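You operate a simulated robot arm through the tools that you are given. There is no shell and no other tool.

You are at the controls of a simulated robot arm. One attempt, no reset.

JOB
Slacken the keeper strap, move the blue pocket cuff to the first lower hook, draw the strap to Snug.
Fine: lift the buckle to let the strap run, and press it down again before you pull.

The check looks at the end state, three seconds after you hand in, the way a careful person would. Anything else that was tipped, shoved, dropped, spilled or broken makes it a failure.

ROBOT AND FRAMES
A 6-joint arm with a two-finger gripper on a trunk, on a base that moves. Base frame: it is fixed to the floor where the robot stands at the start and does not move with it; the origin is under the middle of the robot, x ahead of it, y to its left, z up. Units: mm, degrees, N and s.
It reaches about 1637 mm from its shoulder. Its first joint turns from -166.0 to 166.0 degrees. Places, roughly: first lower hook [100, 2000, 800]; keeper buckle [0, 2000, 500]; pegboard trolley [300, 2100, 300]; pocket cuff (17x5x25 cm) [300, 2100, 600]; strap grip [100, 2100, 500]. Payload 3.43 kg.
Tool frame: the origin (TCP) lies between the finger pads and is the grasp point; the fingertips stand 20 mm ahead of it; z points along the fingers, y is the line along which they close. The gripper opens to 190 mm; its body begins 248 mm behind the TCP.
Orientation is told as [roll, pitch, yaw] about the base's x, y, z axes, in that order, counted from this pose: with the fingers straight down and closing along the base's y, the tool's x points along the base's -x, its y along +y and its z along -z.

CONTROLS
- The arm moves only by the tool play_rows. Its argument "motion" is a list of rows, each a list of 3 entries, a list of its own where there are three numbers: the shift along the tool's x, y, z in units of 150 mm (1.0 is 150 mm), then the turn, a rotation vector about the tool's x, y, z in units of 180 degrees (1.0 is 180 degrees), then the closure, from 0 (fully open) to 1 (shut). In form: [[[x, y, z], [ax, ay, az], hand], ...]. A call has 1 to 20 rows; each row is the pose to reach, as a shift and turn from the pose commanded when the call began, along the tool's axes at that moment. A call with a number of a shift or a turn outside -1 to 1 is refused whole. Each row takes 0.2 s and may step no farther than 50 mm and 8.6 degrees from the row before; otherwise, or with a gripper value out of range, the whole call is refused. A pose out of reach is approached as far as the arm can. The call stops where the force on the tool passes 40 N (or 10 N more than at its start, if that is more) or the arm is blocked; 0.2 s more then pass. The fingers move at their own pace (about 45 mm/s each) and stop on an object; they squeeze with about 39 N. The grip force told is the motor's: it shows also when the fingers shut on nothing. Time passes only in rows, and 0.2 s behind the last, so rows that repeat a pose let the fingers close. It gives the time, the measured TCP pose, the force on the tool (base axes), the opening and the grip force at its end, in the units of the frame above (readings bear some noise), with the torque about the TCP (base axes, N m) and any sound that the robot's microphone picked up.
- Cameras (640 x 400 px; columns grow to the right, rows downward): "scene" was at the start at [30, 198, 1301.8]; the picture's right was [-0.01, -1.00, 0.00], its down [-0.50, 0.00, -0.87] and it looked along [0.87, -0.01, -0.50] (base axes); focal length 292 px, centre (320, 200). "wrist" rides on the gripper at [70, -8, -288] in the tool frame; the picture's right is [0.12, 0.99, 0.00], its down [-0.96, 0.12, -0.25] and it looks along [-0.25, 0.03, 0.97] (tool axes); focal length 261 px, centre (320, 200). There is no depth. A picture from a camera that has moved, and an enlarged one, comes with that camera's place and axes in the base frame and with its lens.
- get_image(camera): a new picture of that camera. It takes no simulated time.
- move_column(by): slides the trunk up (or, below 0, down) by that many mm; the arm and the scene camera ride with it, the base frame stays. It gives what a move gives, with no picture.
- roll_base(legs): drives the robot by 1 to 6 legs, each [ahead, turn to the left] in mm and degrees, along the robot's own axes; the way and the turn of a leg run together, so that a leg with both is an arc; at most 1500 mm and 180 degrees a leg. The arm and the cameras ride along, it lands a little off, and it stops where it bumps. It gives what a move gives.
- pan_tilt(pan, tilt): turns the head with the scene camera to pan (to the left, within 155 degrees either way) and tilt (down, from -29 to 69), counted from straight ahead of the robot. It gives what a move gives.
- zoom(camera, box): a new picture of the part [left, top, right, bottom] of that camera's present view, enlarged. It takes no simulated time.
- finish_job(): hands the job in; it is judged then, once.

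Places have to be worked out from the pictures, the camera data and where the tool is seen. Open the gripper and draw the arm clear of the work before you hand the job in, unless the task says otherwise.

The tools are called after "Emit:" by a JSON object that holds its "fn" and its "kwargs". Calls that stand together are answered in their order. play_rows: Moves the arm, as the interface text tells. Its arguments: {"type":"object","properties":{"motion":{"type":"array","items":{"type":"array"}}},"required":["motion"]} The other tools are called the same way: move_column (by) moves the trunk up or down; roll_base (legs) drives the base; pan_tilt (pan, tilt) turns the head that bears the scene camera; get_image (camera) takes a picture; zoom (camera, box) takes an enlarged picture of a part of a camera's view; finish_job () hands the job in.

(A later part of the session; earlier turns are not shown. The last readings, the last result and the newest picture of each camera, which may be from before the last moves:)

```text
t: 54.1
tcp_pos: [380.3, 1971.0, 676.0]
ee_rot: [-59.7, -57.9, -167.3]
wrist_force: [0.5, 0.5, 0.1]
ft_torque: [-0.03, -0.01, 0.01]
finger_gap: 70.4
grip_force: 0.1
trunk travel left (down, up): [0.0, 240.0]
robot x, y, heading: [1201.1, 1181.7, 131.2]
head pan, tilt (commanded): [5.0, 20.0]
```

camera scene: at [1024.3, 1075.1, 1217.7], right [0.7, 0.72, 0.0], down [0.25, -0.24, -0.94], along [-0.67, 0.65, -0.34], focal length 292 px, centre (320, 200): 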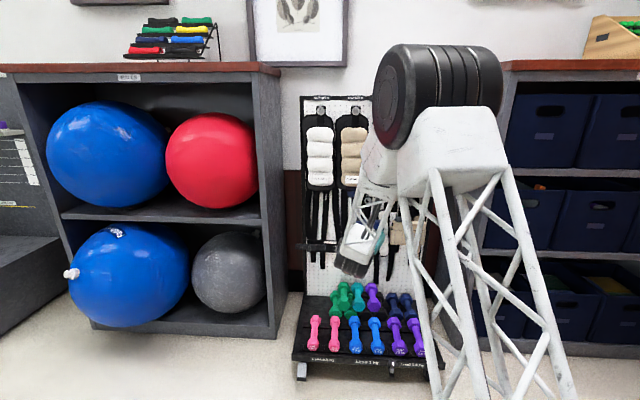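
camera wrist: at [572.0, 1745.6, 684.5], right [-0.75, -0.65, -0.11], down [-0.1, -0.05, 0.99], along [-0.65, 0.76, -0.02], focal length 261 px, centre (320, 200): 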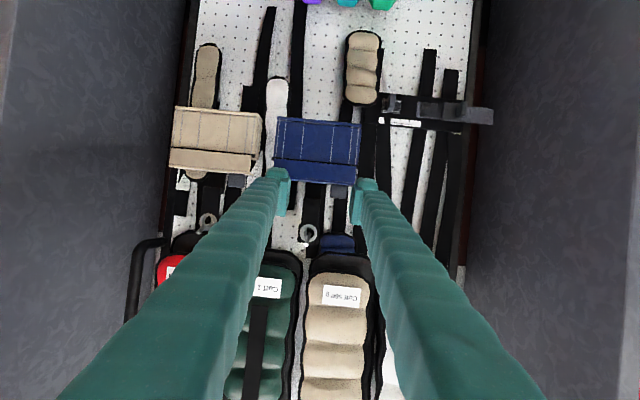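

Rolling one way is blocked and the other is free, so the hand's roll joint was the limit. Rolling the hand over by the remaining 151° puts the wrist camera on top and the joint in mid-range.

Emit:
{"fn": "play_rows", "kwargs": {"motion": [[[0, 0, 0], [0, 0, -0.0467], 0.63], [[0, 0, 0], [0, 0, -0.0933], 0.63], [[0, 0, 0], [0, 0, -0.14], 0.63], [[0, 0, 0], [0, 0, -0.1867], 0.63], [[0, 0, 0], [0, 0, -0.2333], 0.63], [[0, 0, 0], [0, 0, -0.28], 0.63], [[0, 0, 0], [0, 0, -0.3267], 0.63], [[0, 0, 0], [0, 0, -0.3733], 0.63], [[0, 0, 0], [0, 0, -0.42], 0.63], [[0, 0, 0], [0, 0, -0.4667], 0.63], [[0, 0, 0], [0, 0, -0.5133], 0.63], [[0, 0, 0], [0, 0, -0.56], 0.63], [[0, 0, 0], [0, 0, -0.6067], 0.63], [[0, 0, 0], [0, 0, -0.6533], 0.63], [[0, 0, 0], [0, 0, -0.7], 0.63], [[0, 0, 0], [0, 0, -0.7467], 0.63], [[0, 0, 0], [0, 0, -0.7933], 0.63], [[0, 0, 0], [0, 0, -0.84], 0.63], [[0, 0, 0], [0, 0, -0.84], 0.63]]}}

Emit:
{"fn": "get_image", "kwargs": {"camera": "wrist"}}

```text
t: 58.1
tcp_pos: [379.4, 1969.5, 676.2]
ee_rot: [-1.1, 74.4, -52.1]
wrist_force: [-0.8, -0.9, -0.9]
ft_torque: [0.01, -0.01, -0.03]
finger_gap: 70.2
grip_force: 0.1
trunk travel left (down, up): [0.0, 240.0]
robot x, y, heading: [1200.5, 1185.9, 131.0]
head pan, tilt (commanded): [5.0, 20.0]
```

```text
taken
camera wrist: at [535.0, 1764.3, 820.4], right [0.75, 0.65, 0.11], down [0.4, -0.32, -0.86], along [-0.52, 0.69, -0.5], focal length 261 px, centre (320, 200)
```

wrist: 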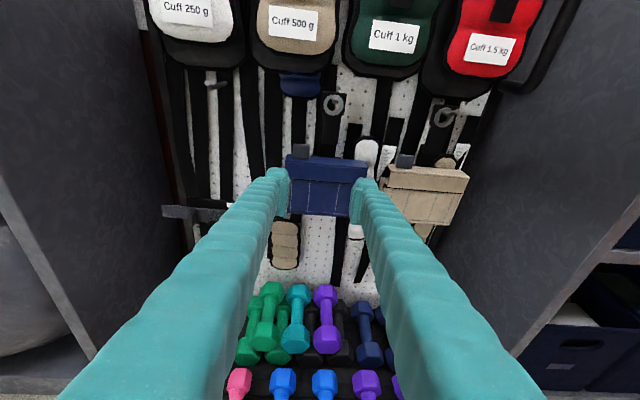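

Now the picture is upright, the pose is fully reachable, and the camera rides on top. I'll turn 3° to heading 132° and move left, down and slightly forward toward the strap for a close look.

Emit:
{"fn": "play_rows", "kwargs": {"motion": [[[-0.094, -0.167, 0.096], [0.004, 0, -0.001], 0.63], [[-0.189, -0.333, 0.191], [0.008, 0, -0.002], 0.63], [[-0.284, -0.5, 0.287], [0.012, 0, -0.0032], 0.63], [[-0.378, -0.667, 0.382], [0.0158, 0, -0.0044], 0.63], [[-0.378, -0.667, 0.382], [0.0158, 0, -0.0044], 0.63]]}}

Emit:
{"fn": "play_rows", "kwargs": {"motion": [[[-0.094, -0.167, 0.096], [0, 0, 0], 0.63], [[-0.189, -0.333, 0.191], [0, 0, 0], 0.63], [[-0.284, -0.5, 0.287], [0, 0, 0], 0.63], [[-0.378, -0.667, 0.382], [0, 0, 0], 0.63], [[-0.378, -0.667, 0.382], [0, 0, 0], 0.63]]}}

Emit:
{"fn": "get_image", "kwargs": {"camera": "wrist"}}

Emit:
{"fn": "get_image", "kwargs": {"camera": "scene"}}

```text
t: 59.3
tcp_pos: [274.7, 1939.8, 609.8]
ee_rot: [-1.5, 74.4, -49.7]
wrist_force: [-0.3, 0.5, -0.1]
ft_torque: [-0.01, -0.01, -0.02]
finger_gap: 70.4
grip_force: 0.1
trunk travel left (down, up): [0.0, 240.0]
robot x, y, heading: [1201.3, 1182.1, 131.2]
head pan, tilt (commanded): [5.0, 20.0]
```

```text
t: 60.5
tcp_pos: [174.0, 1900.3, 538.1]
ee_rot: [-1.5, 74.5, -49.5]
wrist_force: [0.1, 0.8, 0.7]
ft_torque: [0.01, -0.02, -0.03]
finger_gap: 70.5
grip_force: 0.1
trunk travel left (down, up): [0.0, 240.0]
robot x, y, heading: [1203.9, 1185.4, 130.9]
head pan, tilt (commanded): [5.0, 20.0]
```

```text
taken
camera wrist: at [339.6, 1703.5, 683.2], right [0.72, 0.69, 0.11], down [0.41, -0.3, -0.86], along [-0.56, 0.66, -0.5], focal length 261 px, centre (320, 200)
```

wrist: 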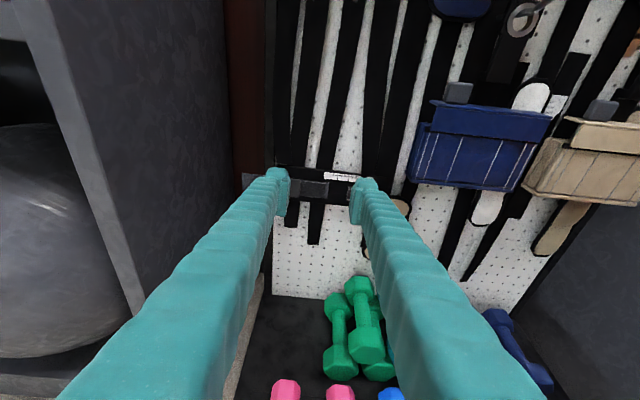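

```text
taken
camera scene: at [1024.2, 1075.0, 1217.7], right [0.7, 0.72, 0.0], down [0.25, -0.24, -0.94], along [-0.67, 0.65, -0.34], focal length 292 px, centre (320, 200)
```

scene: 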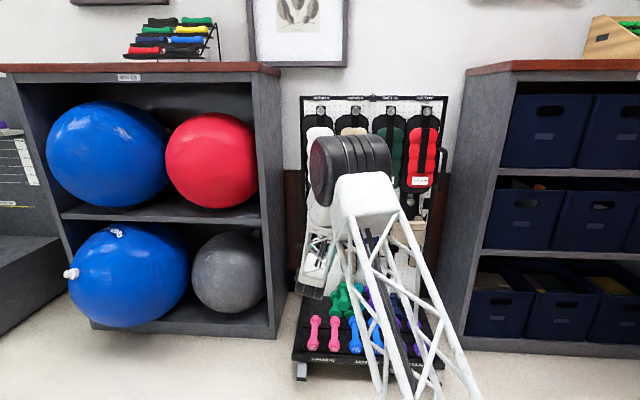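

The fingers cover the strap. I'll open them fully here (shelf panel is over 100 mm away) to see the strap between them.

Emit:
{"fn": "play_rows", "kwargs": {"motion": [[[0, 0, 0], [0, 0, 0], 0.4], [[0, 0, 0], [0, 0, 0], 0], [[0, 0, 0], [0, 0, 0], 0], [[0, 0, 0], [0, 0, 0], 0], [[0, 0, 0], [0, 0, 0], 0], [[0, 0, 0], [0, 0, 0], 0], [[0, 0, 0], [0, 0, 0], 0]]}}

Emit:
{"fn": "zoom", "kwargs": {"camera": "wrist", "box": [220, 140, 420, 265]}}

```text
t: 62.1
tcp_pos: [173.2, 1900.3, 539.2]
ee_rot: [-1.4, 74.4, -49.5]
wrist_force: [1.0, 0.5, -0.6]
ft_torque: [0.01, 0.01, 0.0]
finger_gap: 190.1
grip_force: 0.0
trunk travel left (down, up): [0.0, 240.0]
robot x, y, heading: [1202.6, 1187.8, 130.8]
head pan, tilt (commanded): [5.0, 20.0]
```

```text
3.20 times, centred on (320, 202) of wrist
camera zoom: at [339.7, 1703.5, 683.3], right [0.72, 0.69, 0.11], down [0.41, -0.3, -0.86], along [-0.56, 0.66, -0.5], focal length 834 px, centre (320, 192)
```

zoom: 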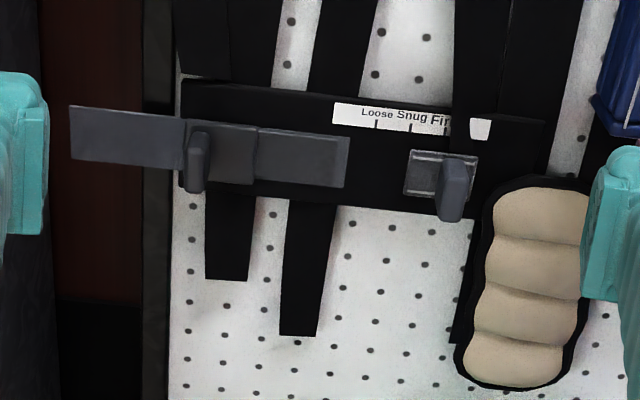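

Clear view: the grip plate's centre is at the Firm tick, with Snug and Loose each about 20 mm further left. I'll zoom closer on the buckle and the grip.

Emit:
{"fn": "zoom", "kwargs": {"camera": "wrist", "box": [238, 165, 334, 225]}}

Emit:
{"fn": "zoom", "kwargs": {"camera": "wrist", "box": [315, 165, 395, 215]}}

```text
6.67 times, centred on (286, 195) of wrist
camera zoom: at [339.7, 1703.5, 683.3], right [0.72, 0.69, 0.11], down [0.41, -0.3, -0.86], along [-0.56, 0.66, -0.5], focal length 1738 px, centre (547, 233)
```

zoom: 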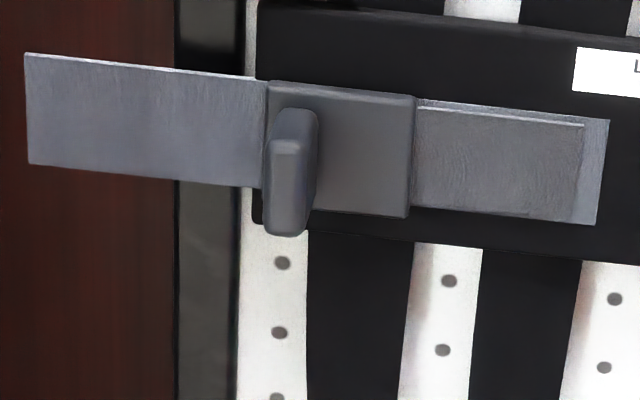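

```text
8.00 times, centred on (355, 190) of wrist
camera zoom: at [339.7, 1703.5, 683.3], right [0.72, 0.69, 0.11], down [0.41, -0.3, -0.86], along [-0.56, 0.66, -0.5], focal length 2085 px, centre (40, 280)
```

zoom: 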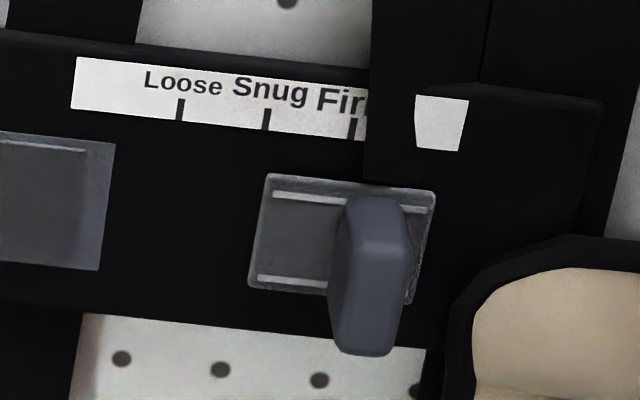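

Both paddles' front faces come out at depth n≈-1441 and z≈457; the buckle's at (28,1964,457). A beige cuff end sits only ~18 mm right of the grip paddle, so I'll handle that one carefully later; first I line up 45 mm in front of the buckle paddle with the fingers at about 60 mm.

Emit:
{"fn": "play_rows", "kwargs": {"motion": [[[-0.05, -0.06, 0.1], [0, 0, 0], 0.684], [[-0.1, -0.12, 0.2], [0, 0, 0], 0.684], [[-0.15, -0.18, 0.31], [0, 0, 0], 0.684], [[-0.2, -0.24, 0.43], [0, 0, 0], 0.684], [[-0.25, -0.3, 0.55], [0, 0, 0], 0.684], [[-0.3, -0.36, 0.67], [0, 0, 0], 0.684], [[-0.347, -0.423, 0.789], [0, 0, 0], 0.684], [[-0.347, -0.423, 0.789], [0, 0, 0], 0.684], [[-0.347, -0.423, 0.789], [0, 0, 0], 0.684]]}}

Emit:
{"fn": "get_image", "kwargs": {"camera": "wrist"}}

Emit:
{"fn": "zoom", "kwargs": {"camera": "wrist", "box": [220, 130, 420, 255]}}

```text
t: 64.1
tcp_pos: [61.0, 1930.4, 455.9]
ee_rot: [-1.5, 74.4, -49.5]
wrist_force: [0.8, -0.6, -1.0]
ft_torque: [-0.01, -0.02, -0.01]
finger_gap: 59.8
grip_force: 0.0
trunk travel left (down, up): [0.0, 240.0]
robot x, y, heading: [1205.4, 1187.1, 130.7]
head pan, tilt (commanded): [5.0, 20.0]
```

```text
taken
camera wrist: at [227.3, 1733.7, 600.6], right [0.72, 0.69, 0.11], down [0.41, -0.3, -0.86], along [-0.56, 0.66, -0.5], focal length 261 px, centre (320, 200)
```

wrist: 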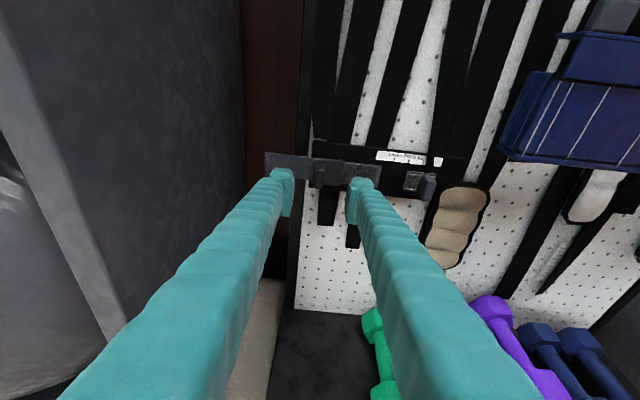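

```text
3.20 times, centred on (320, 192) of wrist
camera zoom: at [227.3, 1733.7, 600.6], right [0.72, 0.69, 0.11], down [0.41, -0.3, -0.86], along [-0.56, 0.66, -0.5], focal length 834 px, centre (320, 224)
```

zoom: 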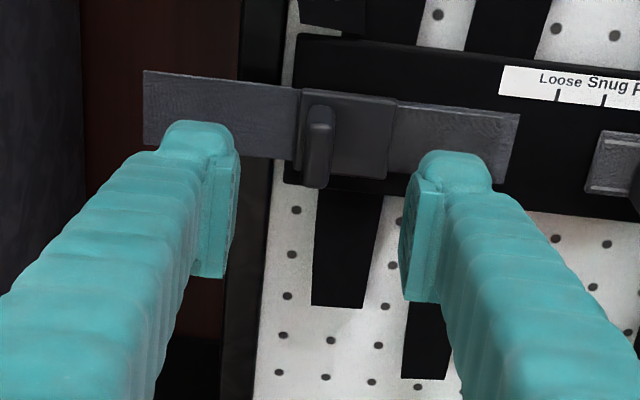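

The hand is squared up: the paddle sits between the fingertips, about 2 mm left and 3–4 mm high of the TCP line. I'll advance 52 mm in small steps with that correction so the pads straddle the paddle.

Emit:
{"fn": "play_rows", "kwargs": {"motion": [[[0.028, -0.013, 0.082], [0, 0, 0], 0.684], [[0.056, -0.013, 0.164], [0, 0, 0], 0.684], [[0.085, -0.013, 0.247], [0, 0, 0], 0.684], [[0.113, -0.013, 0.329], [0, 0, 0], 0.684], [[0.113, -0.013, 0.329], [0, 0, 0], 0.684]]}}

Emit:
{"fn": "zoom", "kwargs": {"camera": "wrist", "box": [240, 140, 400, 240]}}

```text
t: 65.3
tcp_pos: [23.1, 1969.3, 459.0]
ee_rot: [-1.3, 74.5, -49.6]
wrist_force: [0.1, -0.6, 0.3]
ft_torque: [-0.01, 0.03, 0.02]
finger_gap: 59.8
grip_force: 0.1
trunk travel left (down, up): [0.0, 240.0]
robot x, y, heading: [1204.4, 1184.9, 130.8]
head pan, tilt (commanded): [5.0, 20.0]
```

```text
4.00 times, centred on (320, 190) of wrist
camera zoom: at [190.0, 1772.7, 603.7], right [0.72, 0.69, 0.11], down [0.41, -0.3, -0.86], along [-0.56, 0.66, -0.5], focal length 1043 px, centre (320, 240)
```

zoom: 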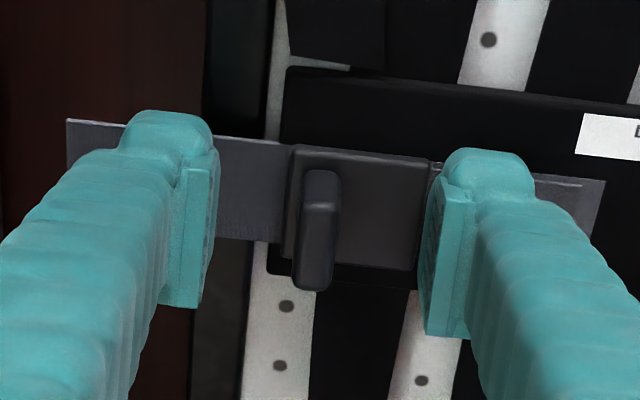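

The paddle is between the pads, centred within about a millimetre. I'll go 6 mm deeper and close on it.

Emit:
{"fn": "play_rows", "kwargs": {"motion": [[[0.011, 0, 0.039], [0, 0, 0], 0.684], [[0.011, 0, 0.039], [0, 0, 0], 0.8], [[0.011, 0, 0.039], [0, 0, 0], 0.9], [[0.011, 0, 0.039], [0, 0, 0], 1.0], [[0.011, 0, 0.039], [0, 0, 0], 1.0], [[0.011, 0, 0.039], [0, 0, 0], 1.0], [[0.011, 0, 0.039], [0, 0, 0], 1.0]]}}

Emit:
{"fn": "zoom", "kwargs": {"camera": "wrist", "box": [240, 140, 400, 240]}}

```text
t: 65.8
tcp_pos: [24.6, 1977.3, 459.2]
ee_rot: [-1.7, 74.3, -50.0]
wrist_force: [34.1, -14.0, 8.0]
ft_torque: [0.25, 0.32, -1.48]
finger_gap: 48.1
grip_force: 9.0
trunk travel left (down, up): [0.0, 240.0]
robot x, y, heading: [1200.9, 1185.0, 131.0]
head pan, tilt (commanded): [5.0, 20.0]
stopped in row 2: the force on the tool passed its limit at 46 N (the readings are from after the stop); the commanded pose is now the measured one
```

```text
4.00 times, centred on (320, 190) of wrist
camera zoom: at [190.1, 1779.5, 604.5], right [0.72, 0.68, 0.11], down [0.41, -0.3, -0.86], along [-0.56, 0.67, -0.5], focal length 1043 px, centre (320, 240)
```

zoom: 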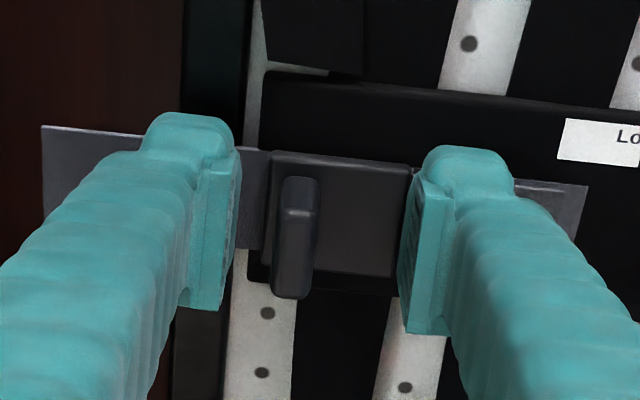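

The right fingertip caught the raised buckle block: 33 N outward and 16 N sideways, so I was slightly too deep. I'll back out 12 mm, re-centre, and check that the force clears.

Emit:
{"fn": "play_rows", "kwargs": {"motion": [[[-0.011, 0, -0.04], [0, 0, 0], 0.684], [[-0.021, -0.02, -0.077], [0, 0, 0], 0.684], [[-0.021, -0.037, -0.077], [0, 0, 0], 0.684], [[-0.021, -0.037, -0.077], [0, 0, 0], 0.684]]}}

Emit:
{"fn": "zoom", "kwargs": {"camera": "wrist", "box": [240, 140, 400, 240]}}

```text
t: 66.8
tcp_pos: [24.7, 1963.5, 457.0]
ee_rot: [-1.5, 74.2, -49.6]
wrist_force: [-0.1, 0.4, 0.0]
ft_torque: [0.02, -0.01, 0.0]
finger_gap: 59.8
grip_force: 0.1
trunk travel left (down, up): [0.0, 240.0]
robot x, y, heading: [1201.9, 1184.2, 131.0]
head pan, tilt (commanded): [5.0, 20.0]
```

```text
4.00 times, centred on (320, 190) of wrist
camera zoom: at [190.5, 1764.9, 603.3], right [0.72, 0.69, 0.11], down [0.41, -0.3, -0.86], along [-0.56, 0.66, -0.5], focal length 1043 px, centre (320, 240)
```

zoom: 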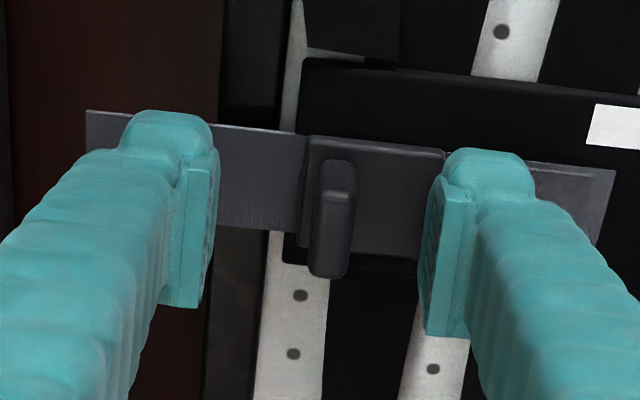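

Force is zero again and the buckle hasn't moved. I'll shift 3.5 mm right, stay at this depth (tips ~8 mm clear of the block) and close on the paddle.

Emit:
{"fn": "play_rows", "kwargs": {"motion": [[[0.002, 0.023, 0.006], [0, 0, 0], 0.684], [[0.002, 0.023, 0.006], [0, 0, 0], 0.8], [[0.002, 0.023, 0.006], [0, 0, 0], 0.9], [[0.002, 0.023, 0.006], [0, 0, 0], 0.95], [[0.002, 0.023, 0.006], [0, 0, 0], 1.0], [[0.002, 0.023, 0.006], [0, 0, 0], 1.0], [[0.002, 0.023, 0.006], [0, 0, 0], 1.0]]}}

Emit:
{"fn": "zoom", "kwargs": {"camera": "wrist", "box": [240, 140, 400, 240]}}

```text
t: 68.4
tcp_pos: [27.0, 1965.4, 457.4]
ee_rot: [-1.5, 74.2, -49.6]
wrist_force: [-2.6, -1.0, -0.6]
ft_torque: [0.29, -0.32, 0.09]
finger_gap: 11.0
grip_force: 44.3
trunk travel left (down, up): [0.0, 240.0]
robot x, y, heading: [1206.0, 1183.2, 130.9]
head pan, tilt (commanded): [5.0, 20.0]
```

```text
4.00 times, centred on (320, 190) of wrist
camera zoom: at [192.7, 1768.1, 603.3], right [0.72, 0.69, 0.11], down [0.41, -0.3, -0.86], along [-0.56, 0.66, -0.5], focal length 1043 px, centre (320, 240)
```

zoom: 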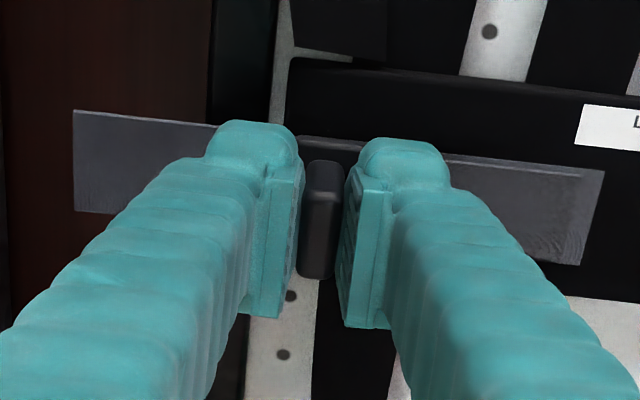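

The paddle is held (gap 11 mm, grip 44 N, low force). I'll pull gently outward in 2 mm steps to see which way the buckle gives.

Emit:
{"fn": "play_rows", "kwargs": {"motion": [[[-0.004, 0, -0.013], [0, 0, 0], 1.0], [[-0.007, 0, -0.026], [0, 0, 0], 1.0], [[-0.011, 0, -0.039], [0, 0, 0], 1.0], [[-0.011, 0, -0.039], [0, 0, 0], 1.0]]}}

Emit:
{"fn": "zoom", "kwargs": {"camera": "wrist", "box": [240, 140, 400, 240]}}

```text
t: 69.4
tcp_pos: [33.0, 1963.3, 457.6]
ee_rot: [-1.4, 74.3, -49.8]
wrist_force: [-11.2, 26.3, -2.2]
ft_torque: [0.89, -0.61, 0.4]
finger_gap: 11.6
grip_force: 45.0
trunk travel left (down, up): [0.0, 240.0]
robot x, y, heading: [1202.5, 1185.3, 131.0]
head pan, tilt (commanded): [5.0, 20.0]
```

```text
4.00 times, centred on (320, 190) of wrist
camera zoom: at [197.8, 1766.4, 603.3], right [0.72, 0.68, 0.11], down [0.41, -0.3, -0.86], along [-0.56, 0.66, -0.5], focal length 1043 px, centre (320, 240)
```

zoom: 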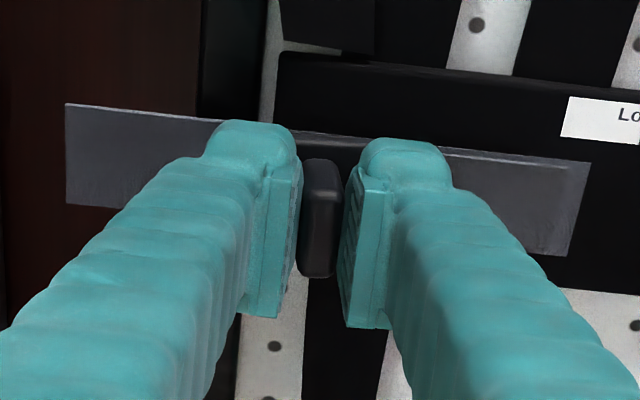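

Pulled 5.6 mm out, the paddle drifted 3 mm right with a sideways pull, which fits a hinge along the block's right side. I'll follow that arc: 8 mm out, 8 mm right, with the hand yawing about 12° left.

Emit:
{"fn": "play_rows", "kwargs": {"motion": [[[-0.005, 0.018, -0.017], [0.0214, 0, -0.006], 1.0], [[-0.01, 0.035, -0.034], [0.0428, 0, -0.012], 1.0], [[-0.0144, 0.053, -0.051], [0.0642, 0, -0.018], 1.0], [[-0.0144, 0.053, -0.051], [0.0642, 0, -0.018], 1.0]]}}

Emit:
{"fn": "zoom", "kwargs": {"camera": "wrist", "box": [240, 140, 400, 240]}}

```text
t: 70.4
tcp_pos: [40.0, 1961.5, 458.7]
ee_rot: [-1.1, 74.3, -41.8]
wrist_force: [-8.2, 32.7, -1.7]
ft_torque: [0.43, -0.44, 0.07]
finger_gap: 11.0
grip_force: 44.5
out of reach, approached as far as the arm can: row 3, 4
trunk travel left (down, up): [0.0, 240.0]
robot x, y, heading: [1202.9, 1181.7, 130.7]
head pan, tilt (commanded): [5.0, 20.0]
```

```text
4.00 times, centred on (320, 190) of wrist
camera zoom: at [228.8, 1787.6, 604.0], right [0.62, 0.77, 0.11], down [0.45, -0.24, -0.86], along [-0.64, 0.59, -0.5], focal length 1043 px, centre (320, 240)
```

zoom: 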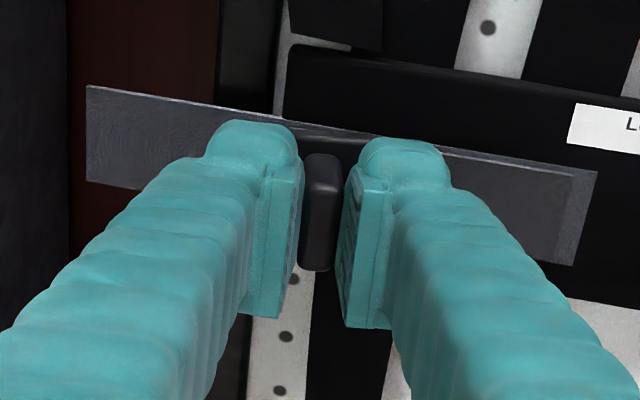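

The buckle is following (12 mm out, 7 mm right so far) though the yaw hit a joint limit at about 8°. I'll look from the scene camera to see what has actually moved.

Emit:
{"fn": "zoom", "kwargs": {"camera": "scene", "box": [285, 200, 375, 270]}}

Emit:
{"fn": "get_image", "kwargs": {"camera": "wrist"}}

```text
5.71 times, centred on (330, 235) of scene
camera zoom: at [1024.0, 1075.7, 1217.7], right [0.7, 0.72, 0.0], down [0.25, -0.24, -0.94], along [-0.67, 0.66, -0.34], focal length 1668 px, centre (263, 0)
```

zoom: 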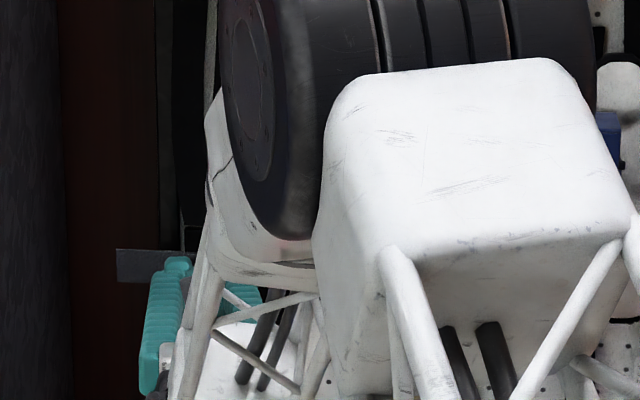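

```text
taken
camera wrist: at [228.8, 1787.6, 604.0], right [0.62, 0.77, 0.11], down [0.45, -0.24, -0.86], along [-0.64, 0.59, -0.5], focal length 261 px, centre (320, 200)
```

wrist: 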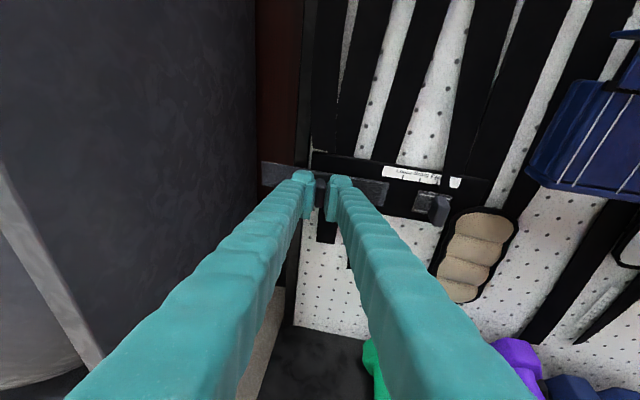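

The path fits a hinge at the plate's right end (about u=1405, radius ~80 mm; I've opened it about 10°). I'll follow that arc another 10° without more yaw, letting the paddle turn a bit in the pads.

Emit:
{"fn": "play_rows", "kwargs": {"motion": [[[-0.005, 0.012, -0.018], [0, 0, 0], 1.0], [[-0.01, 0.024, -0.036], [0, 0, 0], 1.0], [[-0.015, 0.036, -0.054], [0, 0, 0], 1.0], [[-0.0204, 0.0486, -0.0727], [0, 0, 0], 1.0], [[-0.0204, 0.0486, -0.0727], [0, 0, 0], 1.0]]}}

Emit:
{"fn": "zoom", "kwargs": {"camera": "wrist", "box": [240, 140, 400, 240]}}

```text
t: 71.6
tcp_pos: [51.5, 1959.3, 458.5]
ee_rot: [-0.5, 74.3, -41.4]
wrist_force: [3.6, -4.8, 0.3]
ft_torque: [0.06, -0.06, 0.07]
finger_gap: 0.1
grip_force: 34.3
trunk travel left (down, up): [0.0, 240.0]
robot x, y, heading: [1204.1, 1186.9, 131.1]
head pan, tilt (commanded): [5.0, 20.0]
```

```text
4.00 times, centred on (320, 190) of wrist
camera zoom: at [239.9, 1783.8, 604.8], right [0.63, 0.77, 0.11], down [0.45, -0.24, -0.86], along [-0.63, 0.59, -0.5], focal length 1043 px, centre (320, 240)
```

zoom: 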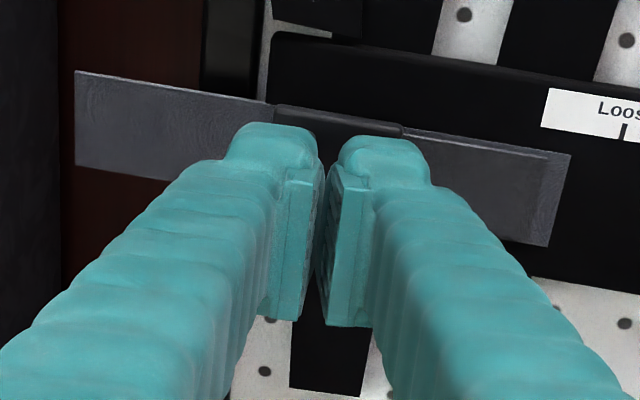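

The pads slipped off the paddle (gap 0). I'll back straight out 70 mm and look at what state the buckle is in.

Emit:
{"fn": "play_rows", "kwargs": {"motion": [[[-0.03, 0, -0.11], [0, 0, 0], 1.0], [[-0.06, 0, -0.22], [0, 0, 0], 0.9], [[-0.1, 0, -0.34], [0, 0, 0], 0.6], [[-0.13, 0, -0.45], [0, 0, 0], 0.3], [[-0.13, 0, -0.45], [0, 0, 0], 0.2], [[-0.13, 0, -0.45], [0, 0, 0], 0.2], [[-0.13, 0, -0.45], [0, 0, 0], 0.2], [[-0.13, 0, -0.45], [0, 0, 0], 0.2]]}}

Emit:
{"fn": "zoom", "kwargs": {"camera": "wrist", "box": [230, 130, 410, 242]}}

```text
t: 73.4
tcp_pos: [104.2, 1913.0, 459.7]
ee_rot: [-0.3, 74.2, -41.6]
wrist_force: [-0.7, 0.0, 0.6]
ft_torque: [0.02, 0.0, -0.01]
finger_gap: 138.2
grip_force: 0.1
trunk travel left (down, up): [0.0, 240.0]
robot x, y, heading: [1202.4, 1184.0, 131.0]
head pan, tilt (commanded): [5.0, 20.0]
```

```text
3.56 times, centred on (320, 186) of wrist
camera zoom: at [291.2, 1736.6, 605.0], right [0.63, 0.77, 0.11], down [0.45, -0.24, -0.86], along [-0.63, 0.59, -0.5], focal length 927 px, centre (320, 250)
```

zoom: 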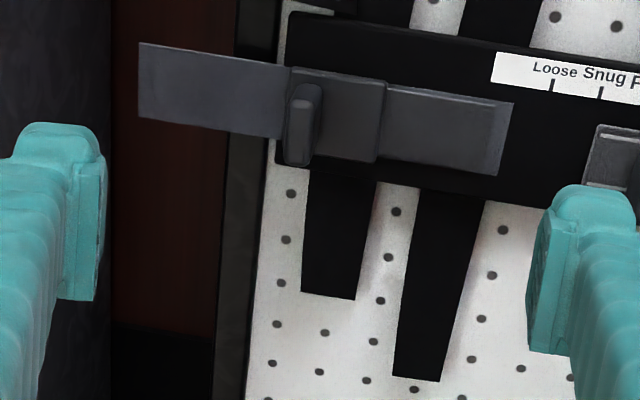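

The buckle is unmoved and fully seated: what I felt was ~30 N of pad friction slipping along it. The paddle's plane suits lifting upward, so I'll re-square, re-grip and test a gentle upward lift instead.

Emit:
{"fn": "play_rows", "kwargs": {"motion": [[[0.0, 0, 0.0], [-0.0214, 0, 0.006], 0.684], [[0.02, -0.03, 0.08], [-0.0428, 0, 0.012], 0.684], [[0.04, -0.06, 0.16], [-0.0428, 0, 0.012], 0.684], [[0.055, -0.085, 0.23], [-0.0428, 0, 0.012], 0.684], [[0.071, -0.103, 0.297], [-0.0428, 0, 0.012], 0.684], [[0.071, -0.103, 0.297], [-0.0428, 0, 0.012], 0.684]]}}

Emit:
{"fn": "zoom", "kwargs": {"camera": "wrist", "box": [240, 140, 400, 240]}}

```text
t: 74.8
tcp_pos: [60.5, 1931.1, 455.8]
ee_rot: [-0.8, 74.3, -49.6]
wrist_force: [0.0, 0.0, -0.1]
ft_torque: [0.01, 0.02, -0.02]
finger_gap: 60.2
grip_force: 0.0
trunk travel left (down, up): [0.0, 240.0]
robot x, y, heading: [1201.0, 1184.7, 131.0]
head pan, tilt (commanded): [5.0, 20.0]
```

```text
4.00 times, centred on (320, 190) of wrist
camera zoom: at [223.9, 1733.2, 602.2], right [0.73, 0.68, 0.11], down [0.41, -0.3, -0.86], along [-0.55, 0.67, -0.5], focal length 1043 px, centre (320, 240)
```

zoom: 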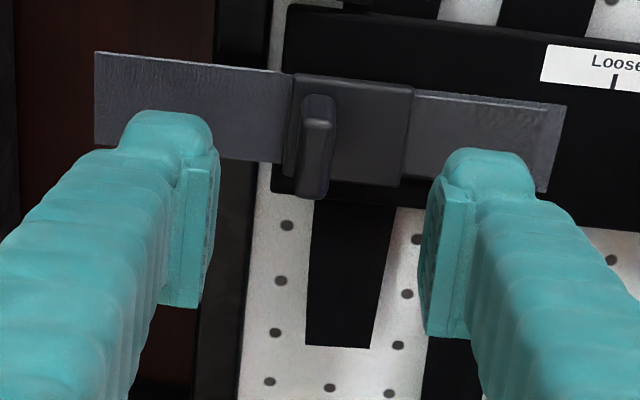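

Aligned again at the staging point. Advancing 52 mm and closing on the paddle, in one sequence.

Emit:
{"fn": "play_rows", "kwargs": {"motion": [[[0.027, -0.01, 0.083], [0, 0, 0], 0.684], [[0.054, -0.01, 0.165], [0, 0, 0], 0.684], [[0.08, -0.01, 0.248], [0, 0, 0], 0.684], [[0.107, -0.01, 0.33], [0, 0, 0], 0.684], [[0.107, -0.01, 0.33], [0, 0, 0], 0.8], [[0.107, -0.01, 0.33], [0, 0, 0], 0.9], [[0.107, -0.01, 0.33], [0, 0, 0], 1.0], [[0.107, -0.01, 0.33], [0, 0, 0], 1.0], [[0.107, -0.01, 0.33], [0, 0, 0], 1.0], [[0.107, -0.01, 0.33], [0, 0, 0], 1.0]]}}

Emit:
{"fn": "play_rows", "kwargs": {"motion": [[[0.013, 0, -0.0036], [0, 0, 0], 1.0], [[0.026, 0, -0.007], [0, 0, 0], 1.0], [[0.026, 0, -0.007], [0, 0, 0], 1.0]]}}

Emit:
{"fn": "zoom", "kwargs": {"camera": "wrist", "box": [240, 140, 400, 240]}}

```text
t: 76.5
tcp_pos: [31.3, 1976.1, 457.6]
ee_rot: [-1.0, 74.1, -50.2]
wrist_force: [35.3, -11.8, 5.0]
ft_torque: [0.27, 0.39, -0.7]
finger_gap: 33.6
grip_force: 30.7
trunk travel left (down, up): [0.0, 240.0]
robot x, y, heading: [1203.1, 1184.4, 130.3]
head pan, tilt (commanded): [5.0, 20.0]
stopped in row 8: the force on the tool passed its limit at 44 N (the readings are from after the stop); the commanded pose is now the measured one
```

```text
t: 76.8
tcp_pos: [25.0, 1966.4, 456.5]
ee_rot: [-0.7, 73.9, -49.3]
wrist_force: [6.6, -23.1, 2.6]
ft_torque: [1.0, 0.24, -0.31]
finger_gap: 11.3
grip_force: 38.4
trunk travel left (down, up): [0.0, 240.0]
robot x, y, heading: [1203.2, 1187.8, 130.5]
head pan, tilt (commanded): [5.0, 20.0]
stopped in row 1: the force on the tool passed its limit at 50 N (the readings are from after the stop); the commanded pose is now the measured one
```

```text
4.00 times, centred on (320, 190) of wrist
camera zoom: at [188.5, 1768.6, 602.5], right [0.73, 0.68, 0.11], down [0.42, -0.3, -0.86], along [-0.55, 0.67, -0.5], focal length 1043 px, centre (320, 240)
```

zoom: 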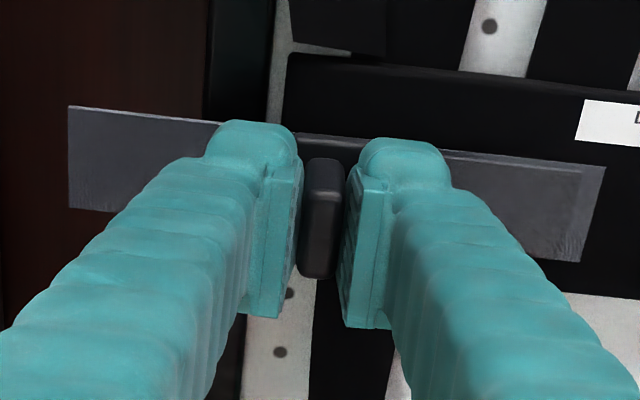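

It's now gripping the paddle (gap 11 mm), with the tips pressing lightly on the block. I'll ease out 1.5 mm to shed that load, then lift 4 mm upward to test.

Emit:
{"fn": "play_rows", "kwargs": {"motion": [[[-0.003, 0, -0.01], [0, 0, 0], 1.0], [[-0.003, 0, -0.01], [0, 0, 0], 1.0]]}}

Emit:
{"fn": "play_rows", "kwargs": {"motion": [[[0.0065, 0, -0.0018], [0, 0, 0], 1.0], [[0.013, 0, -0.0036], [0, 0, 0], 1.0], [[0.0195, 0, -0.0054], [0, 0, 0], 1.0], [[0.026, 0, -0.007], [0, 0, 0], 1.0]]}}

Emit:
{"fn": "zoom", "kwargs": {"camera": "wrist", "box": [240, 140, 400, 240]}}

```text
t: 77.4
tcp_pos: [26.8, 1966.3, 455.3]
ee_rot: [-0.4, 74.0, -49.1]
wrist_force: [-8.8, -9.3, -0.7]
ft_torque: [0.33, -0.72, 0.3]
finger_gap: 10.9
grip_force: 44.4
trunk travel left (down, up): [0.0, 240.0]
robot x, y, heading: [1203.1, 1185.2, 131.2]
head pan, tilt (commanded): [5.0, 20.0]
stopped in row 2: the force on the tool passed its limit at 42 N (the readings are from after the stop); the commanded pose is now the measured one
```

```text
t: 78.4
tcp_pos: [27.2, 1966.9, 455.4]
ee_rot: [-0.4, 73.8, -49.0]
wrist_force: [-12.5, -11.3, -19.7]
ft_torque: [0.53, -0.57, 0.49]
finger_gap: 11.2
grip_force: 45.3
trunk travel left (down, up): [0.0, 240.0]
robot x, y, heading: [1204.2, 1189.2, 131.0]
head pan, tilt (commanded): [5.0, 20.0]
```

```text
4.00 times, centred on (320, 190) of wrist
camera zoom: at [189.1, 1769.0, 603.7], right [0.72, 0.68, 0.11], down [0.42, -0.31, -0.85], along [-0.55, 0.67, -0.51], focal length 1043 px, centre (320, 240)
```

zoom: 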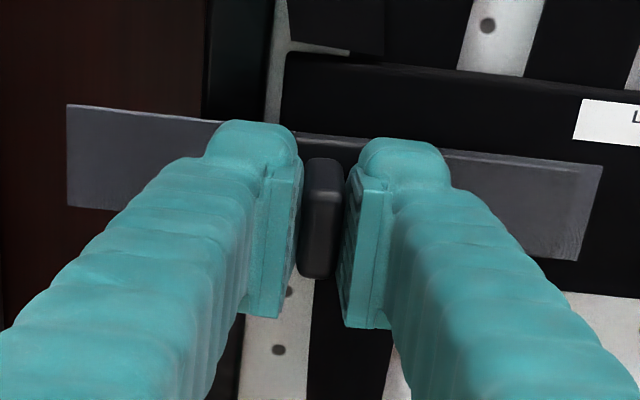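

Upward there's no give (20 N for no movement). Outward did give a little, so I need to understand the mechanism: I'll release, back off, and view the buckle from its left side.

Emit:
{"fn": "play_rows", "kwargs": {"motion": [[[0, 0, 0], [0, 0, 0], 0.9], [[0, 0, 0], [0, 0, 0], 0.8], [[0, 0, 0], [0, 0, 0], 0.7], [[0, 0, 0], [0, 0, 0], 0.684], [[-0.03, 0, -0.1], [0, 0, 0], 0.684], [[-0.09, 0, -0.3], [0, 0, 0], 0.5], [[-0.16, 0, -0.55], [0, 0, 0], 0.3], [[-0.16, 0, -0.55], [0, 0, 0], 0.3], [[-0.16, 0, -0.55], [0, 0, 0], 0.3]]}}

Emit:
{"fn": "play_rows", "kwargs": {"motion": [[[0, 0, 0], [-0.045, 0, 0.0126], 0.3], [[0, 0, 0], [-0.09, 0, 0.0252], 0.3], [[0, 0, 0], [-0.135, 0, 0.0378], 0.3], [[0, 0, 0], [-0.18, 0, 0.0504], 0.3], [[0, 0, 0], [-0.18, 0, 0.0504], 0.3]]}}

Emit:
{"fn": "get_image", "kwargs": {"camera": "wrist"}}

```text
t: 80.4
tcp_pos: [82.1, 1901.2, 460.9]
ee_rot: [-0.7, 74.0, -49.4]
wrist_force: [0.7, -0.4, -0.7]
ft_torque: [-0.03, -0.02, 0.0]
finger_gap: 133.1
grip_force: 0.0
trunk travel left (down, up): [0.0, 240.0]
robot x, y, heading: [1203.0, 1188.4, 131.0]
head pan, tilt (commanded): [5.0, 20.0]
```

```text
t: 81.6
tcp_pos: [84.5, 1903.3, 460.2]
ee_rot: [0.2, 73.9, -82.2]
wrist_force: [0.1, -0.4, 0.6]
ft_torque: [0.01, -0.02, 0.01]
finger_gap: 133.2
grip_force: 0.0
trunk travel left (down, up): [0.0, 240.0]
robot x, y, heading: [1203.0, 1183.7, 130.7]
head pan, tilt (commanded): [5.0, 20.0]
```

```text
taken
camera wrist: at [107.6, 1646.8, 607.0], right [0.98, 0.16, 0.12], down [0.18, -0.48, -0.86], along [-0.08, 0.86, -0.5], focal length 261 px, centre (320, 200)
```

wrist: 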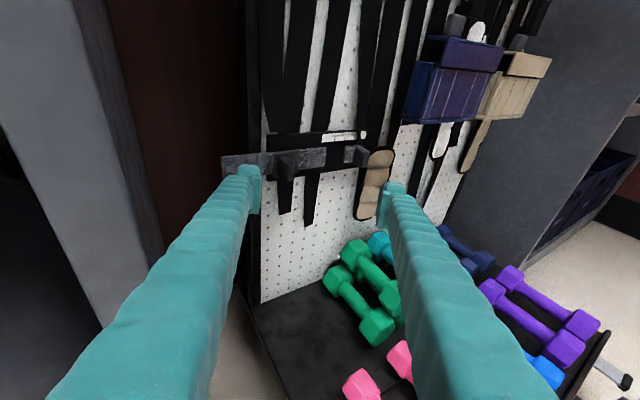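

Emit:
{"fn": "zoom", "kwargs": {"camera": "wrist", "box": [210, 120, 400, 220]}}

Emit:
{"fn": "zoom", "kwargs": {"camera": "wrist", "box": [215, 140, 335, 200]}}

```text
3.37 times, centred on (305, 170) of wrist
camera zoom: at [107.6, 1646.8, 607.0], right [0.98, 0.16, 0.12], down [0.18, -0.48, -0.86], along [-0.08, 0.86, -0.5], focal length 878 px, centre (370, 301)
```

zoom: 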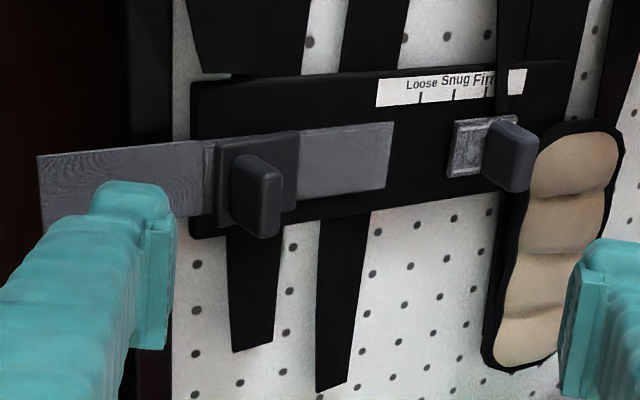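

```text
5.33 times, centred on (275, 170) of wrist
camera zoom: at [107.6, 1646.8, 607.0], right [0.98, 0.16, 0.12], down [0.18, -0.48, -0.86], along [-0.08, 0.86, -0.5], focal length 1390 px, centre (560, 360)
```

zoom: 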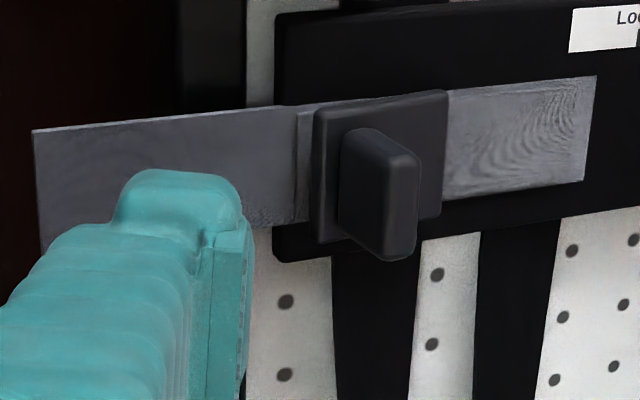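

From the side, the buckle is a block clamped over grey webbing, with the paddle on its left half; comparing earlier pictures, the paddle did move out with the hand before slipping. I'll square up again and re-grip at the depth that worked (n≈-1443).

Emit:
{"fn": "play_rows", "kwargs": {"motion": [[[0, 0, 0], [0.045, 0, -0.0126], 0.5], [[0, 0, 0], [0.09, 0, -0.0252], 0.6], [[0, 0, 0], [0.135, 0, -0.0378], 0.684], [[0, 0, 0], [0.18, 0, -0.0504], 0.684], [[0, 0, 0], [0.18, 0, -0.0504], 0.684], [[0, 0, 0], [0.18, 0, -0.0504], 0.684]]}}

Emit:
{"fn": "play_rows", "kwargs": {"motion": [[[0.05, -0.004, 0.14], [0, 0, 0], 0.75], [[0.1, -0.007, 0.28], [0, 0, 0], 0.75], [[0.13, -0.007, 0.42], [0, 0, 0], 0.75], [[0.137, -0.007, 0.548], [0, 0, 0], 0.75], [[0.137, -0.007, 0.548], [0, 0, 0], 0.75]]}}

Emit:
{"fn": "zoom", "kwargs": {"camera": "wrist", "box": [240, 140, 400, 240]}}

```text
t: 83.0
tcp_pos: [82.6, 1903.4, 458.8]
ee_rot: [-0.7, 74.0, -49.4]
wrist_force: [0.7, -0.4, -0.4]
ft_torque: [-0.06, -0.03, 0.03]
finger_gap: 59.9
grip_force: 0.1
trunk travel left (down, up): [0.0, 240.0]
robot x, y, heading: [1203.9, 1184.7, 130.8]
head pan, tilt (commanded): [5.0, 20.0]
```

```text
t: 84.2
tcp_pos: [26.4, 1965.5, 456.7]
ee_rot: [-0.7, 74.0, -49.3]
wrist_force: [-0.1, 0.8, -0.6]
ft_torque: [-0.03, -0.02, -0.04]
finger_gap: 47.4
grip_force: 0.0
trunk travel left (down, up): [0.0, 240.0]
robot x, y, heading: [1202.7, 1185.3, 131.2]
head pan, tilt (commanded): [5.0, 20.0]
```

```text
4.00 times, centred on (320, 190) of wrist
camera zoom: at [189.7, 1767.2, 604.5], right [0.72, 0.68, 0.11], down [0.42, -0.3, -0.86], along [-0.55, 0.67, -0.5], focal length 1043 px, centre (320, 240)
```

zoom: 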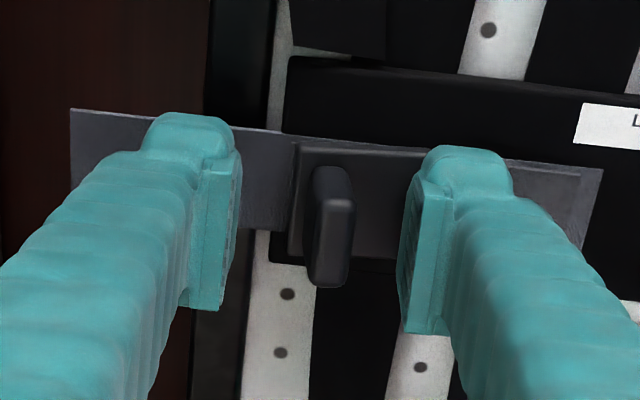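

No contact, and the paddle is about 2.5 mm right of centre. I'll nudge right and close.

Emit:
{"fn": "play_rows", "kwargs": {"motion": [[[0, 0.016, 0], [0, 0, 0], 0.8], [[0, 0.016, 0], [0, 0, 0], 0.85], [[0, 0.016, 0], [0, 0, 0], 0.9], [[0, 0.016, 0], [0, 0, 0], 0.95], [[0, 0.016, 0], [0, 0, 0], 1.0], [[0, 0.016, 0], [0, 0, 0], 1.0], [[0, 0.016, 0], [0, 0, 0], 1.0]]}}

Emit:
{"fn": "zoom", "kwargs": {"camera": "wrist", "box": [280, 150, 360, 200]}}

```text
t: 85.8
tcp_pos: [28.6, 1966.0, 457.5]
ee_rot: [-0.5, 74.0, -49.2]
wrist_force: [-11.7, 3.3, -0.5]
ft_torque: [0.73, -0.73, 0.5]
finger_gap: 11.5
grip_force: 44.9
trunk travel left (down, up): [0.0, 240.0]
robot x, y, heading: [1206.6, 1185.8, 131.2]
head pan, tilt (commanded): [5.0, 20.0]
```

```text
8.00 times, centred on (320, 175) of wrist
camera zoom: at [191.3, 1768.2, 604.4], right [0.72, 0.68, 0.11], down [0.42, -0.3, -0.86], along [-0.55, 0.67, -0.5], focal length 2085 px, centre (320, 400)
```

zoom: 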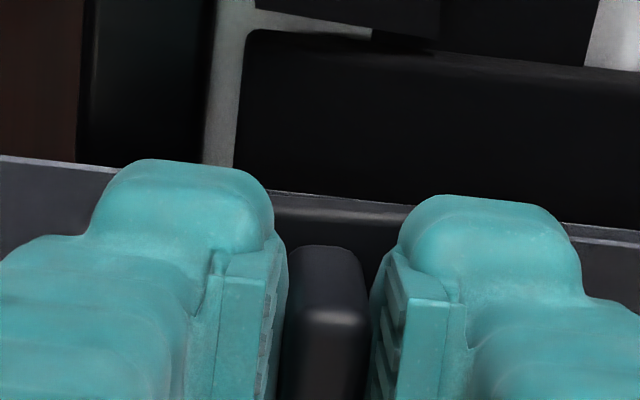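

Gripped again (gap 11.5). Reference picture taken; now I pull 4 mm straight out and compare the same close-up.

Emit:
{"fn": "play_rows", "kwargs": {"motion": [[[-0.0036, 0, -0.0128], [0, 0, 0], 1.0], [[-0.0072, 0, -0.0257], [0, 0, 0], 1.0], [[-0.0072, 0, -0.0257], [0, 0, 0], 1.0]]}}

Emit:
{"fn": "zoom", "kwargs": {"camera": "wrist", "box": [280, 150, 360, 200]}}

```text
t: 86.6
tcp_pos: [30.8, 1965.6, 457.0]
ee_rot: [-0.7, 74.0, -49.5]
wrist_force: [-18.4, 15.3, 1.0]
ft_torque: [1.03, -0.42, 0.8]
finger_gap: 12.3
grip_force: 44.6
trunk travel left (down, up): [0.0, 240.0]
robot x, y, heading: [1199.1, 1180.5, 130.7]
head pan, tilt (commanded): [5.0, 20.0]
```

```text
8.00 times, centred on (320, 175) of wrist
camera zoom: at [194.3, 1766.8, 604.3], right [0.73, 0.68, 0.11], down [0.42, -0.3, -0.86], along [-0.55, 0.67, -0.5], focal length 2085 px, centre (320, 400)
```

zoom: 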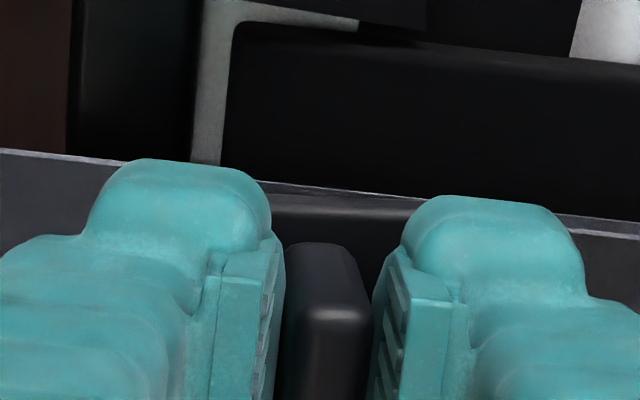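

The hand feels a yaw torque of 0.8 N·m as I pull, confirming a vertical hinge on the right; a sideways pinch can't follow that swing. I'll release, back off, level the hand and roll it 90° so the fingers pinch the paddle top and bottom, letting it swivel freely.

Emit:
{"fn": "play_rows", "kwargs": {"motion": [[[0, 0, 0], [0, 0, 0], 0.9], [[0, 0, 0], [0, 0, 0], 0.8], [[0, 0, 0], [0, 0, 0], 0.7], [[0, 0, 0], [0, 0, 0], 0.65], [[-0.03, 0, -0.1], [0, 0, 0], 0.65], [[-0.09, 0, -0.3], [0, 0, 0], 0.65], [[-0.13, 0, -0.48], [0, 0, 0], 0.65], [[-0.13, 0, -0.48], [0, 0.036, 0], 0.65], [[-0.13, 0, -0.48], [0, 0.072, 0], 0.65], [[-0.13, 0, -0.48], [0, 0.072, 0], 0.65]]}}

Emit:
{"fn": "play_rows", "kwargs": {"motion": [[[0, 0, 0], [0, 0, 0.046], 0.65], [[0, 0, 0], [0, 0, 0.092], 0.65], [[0, 0, 0], [0, 0, 0.138], 0.65], [[0, 0, 0], [0, 0, 0.184], 0.65], [[0, 0, 0], [0, 0, 0.23], 0.65], [[0, 0, 0], [0, 0, 0.276], 0.65], [[0, 0, 0], [0, 0, 0.322], 0.65], [[0, 0, 0], [0, 0, 0.368], 0.65], [[0, 0, 0], [0, 0, 0.414], 0.65], [[0, 0, 0], [0, 0, 0.46], 0.65], [[0, 0, 0], [0, 0, 0.5], 0.65], [[0, 0, 0], [0, 0, 0.5], 0.65]]}}

Emit:
{"fn": "get_image", "kwargs": {"camera": "wrist"}}

```text
t: 88.8
tcp_pos: [79.5, 1906.1, 457.5]
ee_rot: [-3.6, 87.0, -52.2]
wrist_force: [0.4, 0.0, -0.2]
ft_torque: [0.02, 0.0, 0.0]
finger_gap: 66.6
grip_force: 0.0
trunk travel left (down, up): [0.0, 240.0]
robot x, y, heading: [1203.5, 1184.6, 131.1]
head pan, tilt (commanded): [5.0, 20.0]
```

```text
t: 91.4
tcp_pos: [78.8, 1907.7, 457.7]
ee_rot: [-86.8, -0.2, -138.8]
wrist_force: [-0.3, 0.5, -0.1]
ft_torque: [0.0, 0.0, -0.02]
finger_gap: 66.5
grip_force: 0.0
trunk travel left (down, up): [0.0, 240.0]
robot x, y, heading: [1204.2, 1183.1, 130.9]
head pan, tilt (commanded): [5.0, 20.0]
```

```text
taken
camera wrist: at [321.8, 1738.8, 480.9], right [0.12, 0.04, -0.99], down [-0.56, -0.82, -0.1], along [-0.82, 0.56, -0.08], focal length 261 px, centre (320, 200)
```

wrist: 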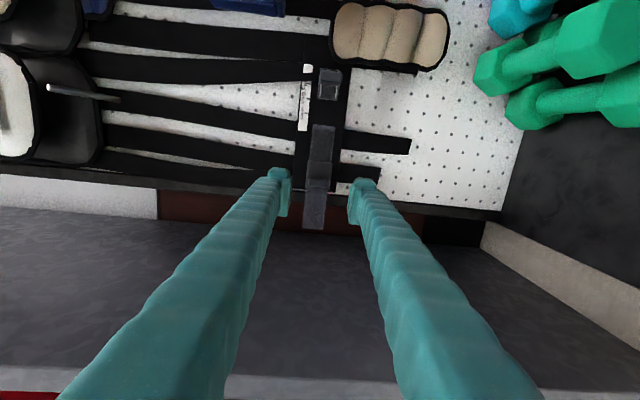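

All reached: the camera now sits on the right with the fingers above and below the paddle line. A closer look before advancing.

Emit:
{"fn": "zoom", "kwargs": {"camera": "wrist", "box": [250, 50, 410, 250]}}

```text
2.00 times, centred on (330, 150) of wrist
camera zoom: at [321.8, 1738.8, 480.9], right [0.12, 0.04, -0.99], down [-0.56, -0.82, -0.1], along [-0.82, 0.56, -0.08], focal length 521 px, centre (300, 300)
```

zoom: 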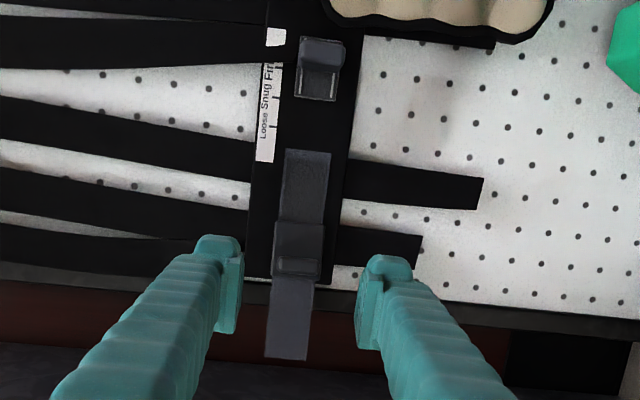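

The paddle lies on the TCP's forward line. I'll advance 77 mm along the tool axis (fingers at ~66 mm) to straddle it top and bottom.

Emit:
{"fn": "play_rows", "kwargs": {"motion": [[[0, 0, 0.13], [0, 0, 0], 0.65], [[0, 0, 0.26], [0, 0, 0], 0.65], [[0, 0, 0.39], [0, 0, 0], 0.65], [[0, 0, 0.513], [0, 0, 0], 0.65], [[0, 0, 0.513], [0, 0, 0], 0.65]]}}

Emit:
{"fn": "zoom", "kwargs": {"camera": "wrist", "box": [260, 140, 380, 260]}}

```text
t: 92.6
tcp_pos: [27.7, 1965.2, 452.1]
ee_rot: [-86.8, -0.2, -138.7]
wrist_force: [-0.6, 0.0, 1.1]
ft_torque: [0.0, -0.01, -0.01]
finger_gap: 66.7
grip_force: 0.1
trunk travel left (down, up): [0.0, 240.0]
robot x, y, heading: [1200.4, 1182.7, 131.2]
head pan, tilt (commanded): [5.0, 20.0]
```

```text
3.33 times, centred on (320, 200) of wrist
camera zoom: at [269.9, 1797.2, 475.8], right [0.12, 0.04, -0.99], down [-0.56, -0.82, -0.1], along [-0.82, 0.56, -0.08], focal length 869 px, centre (320, 200)
```

zoom: 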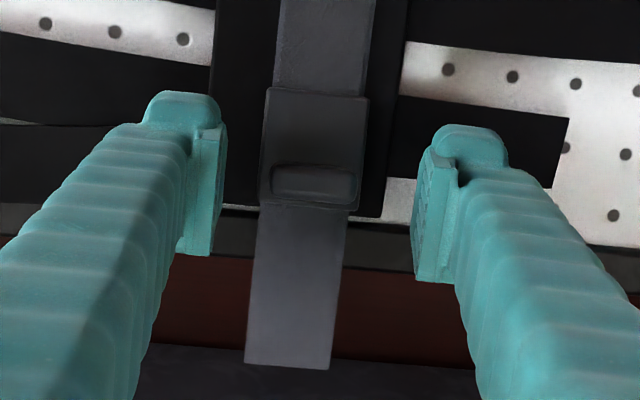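

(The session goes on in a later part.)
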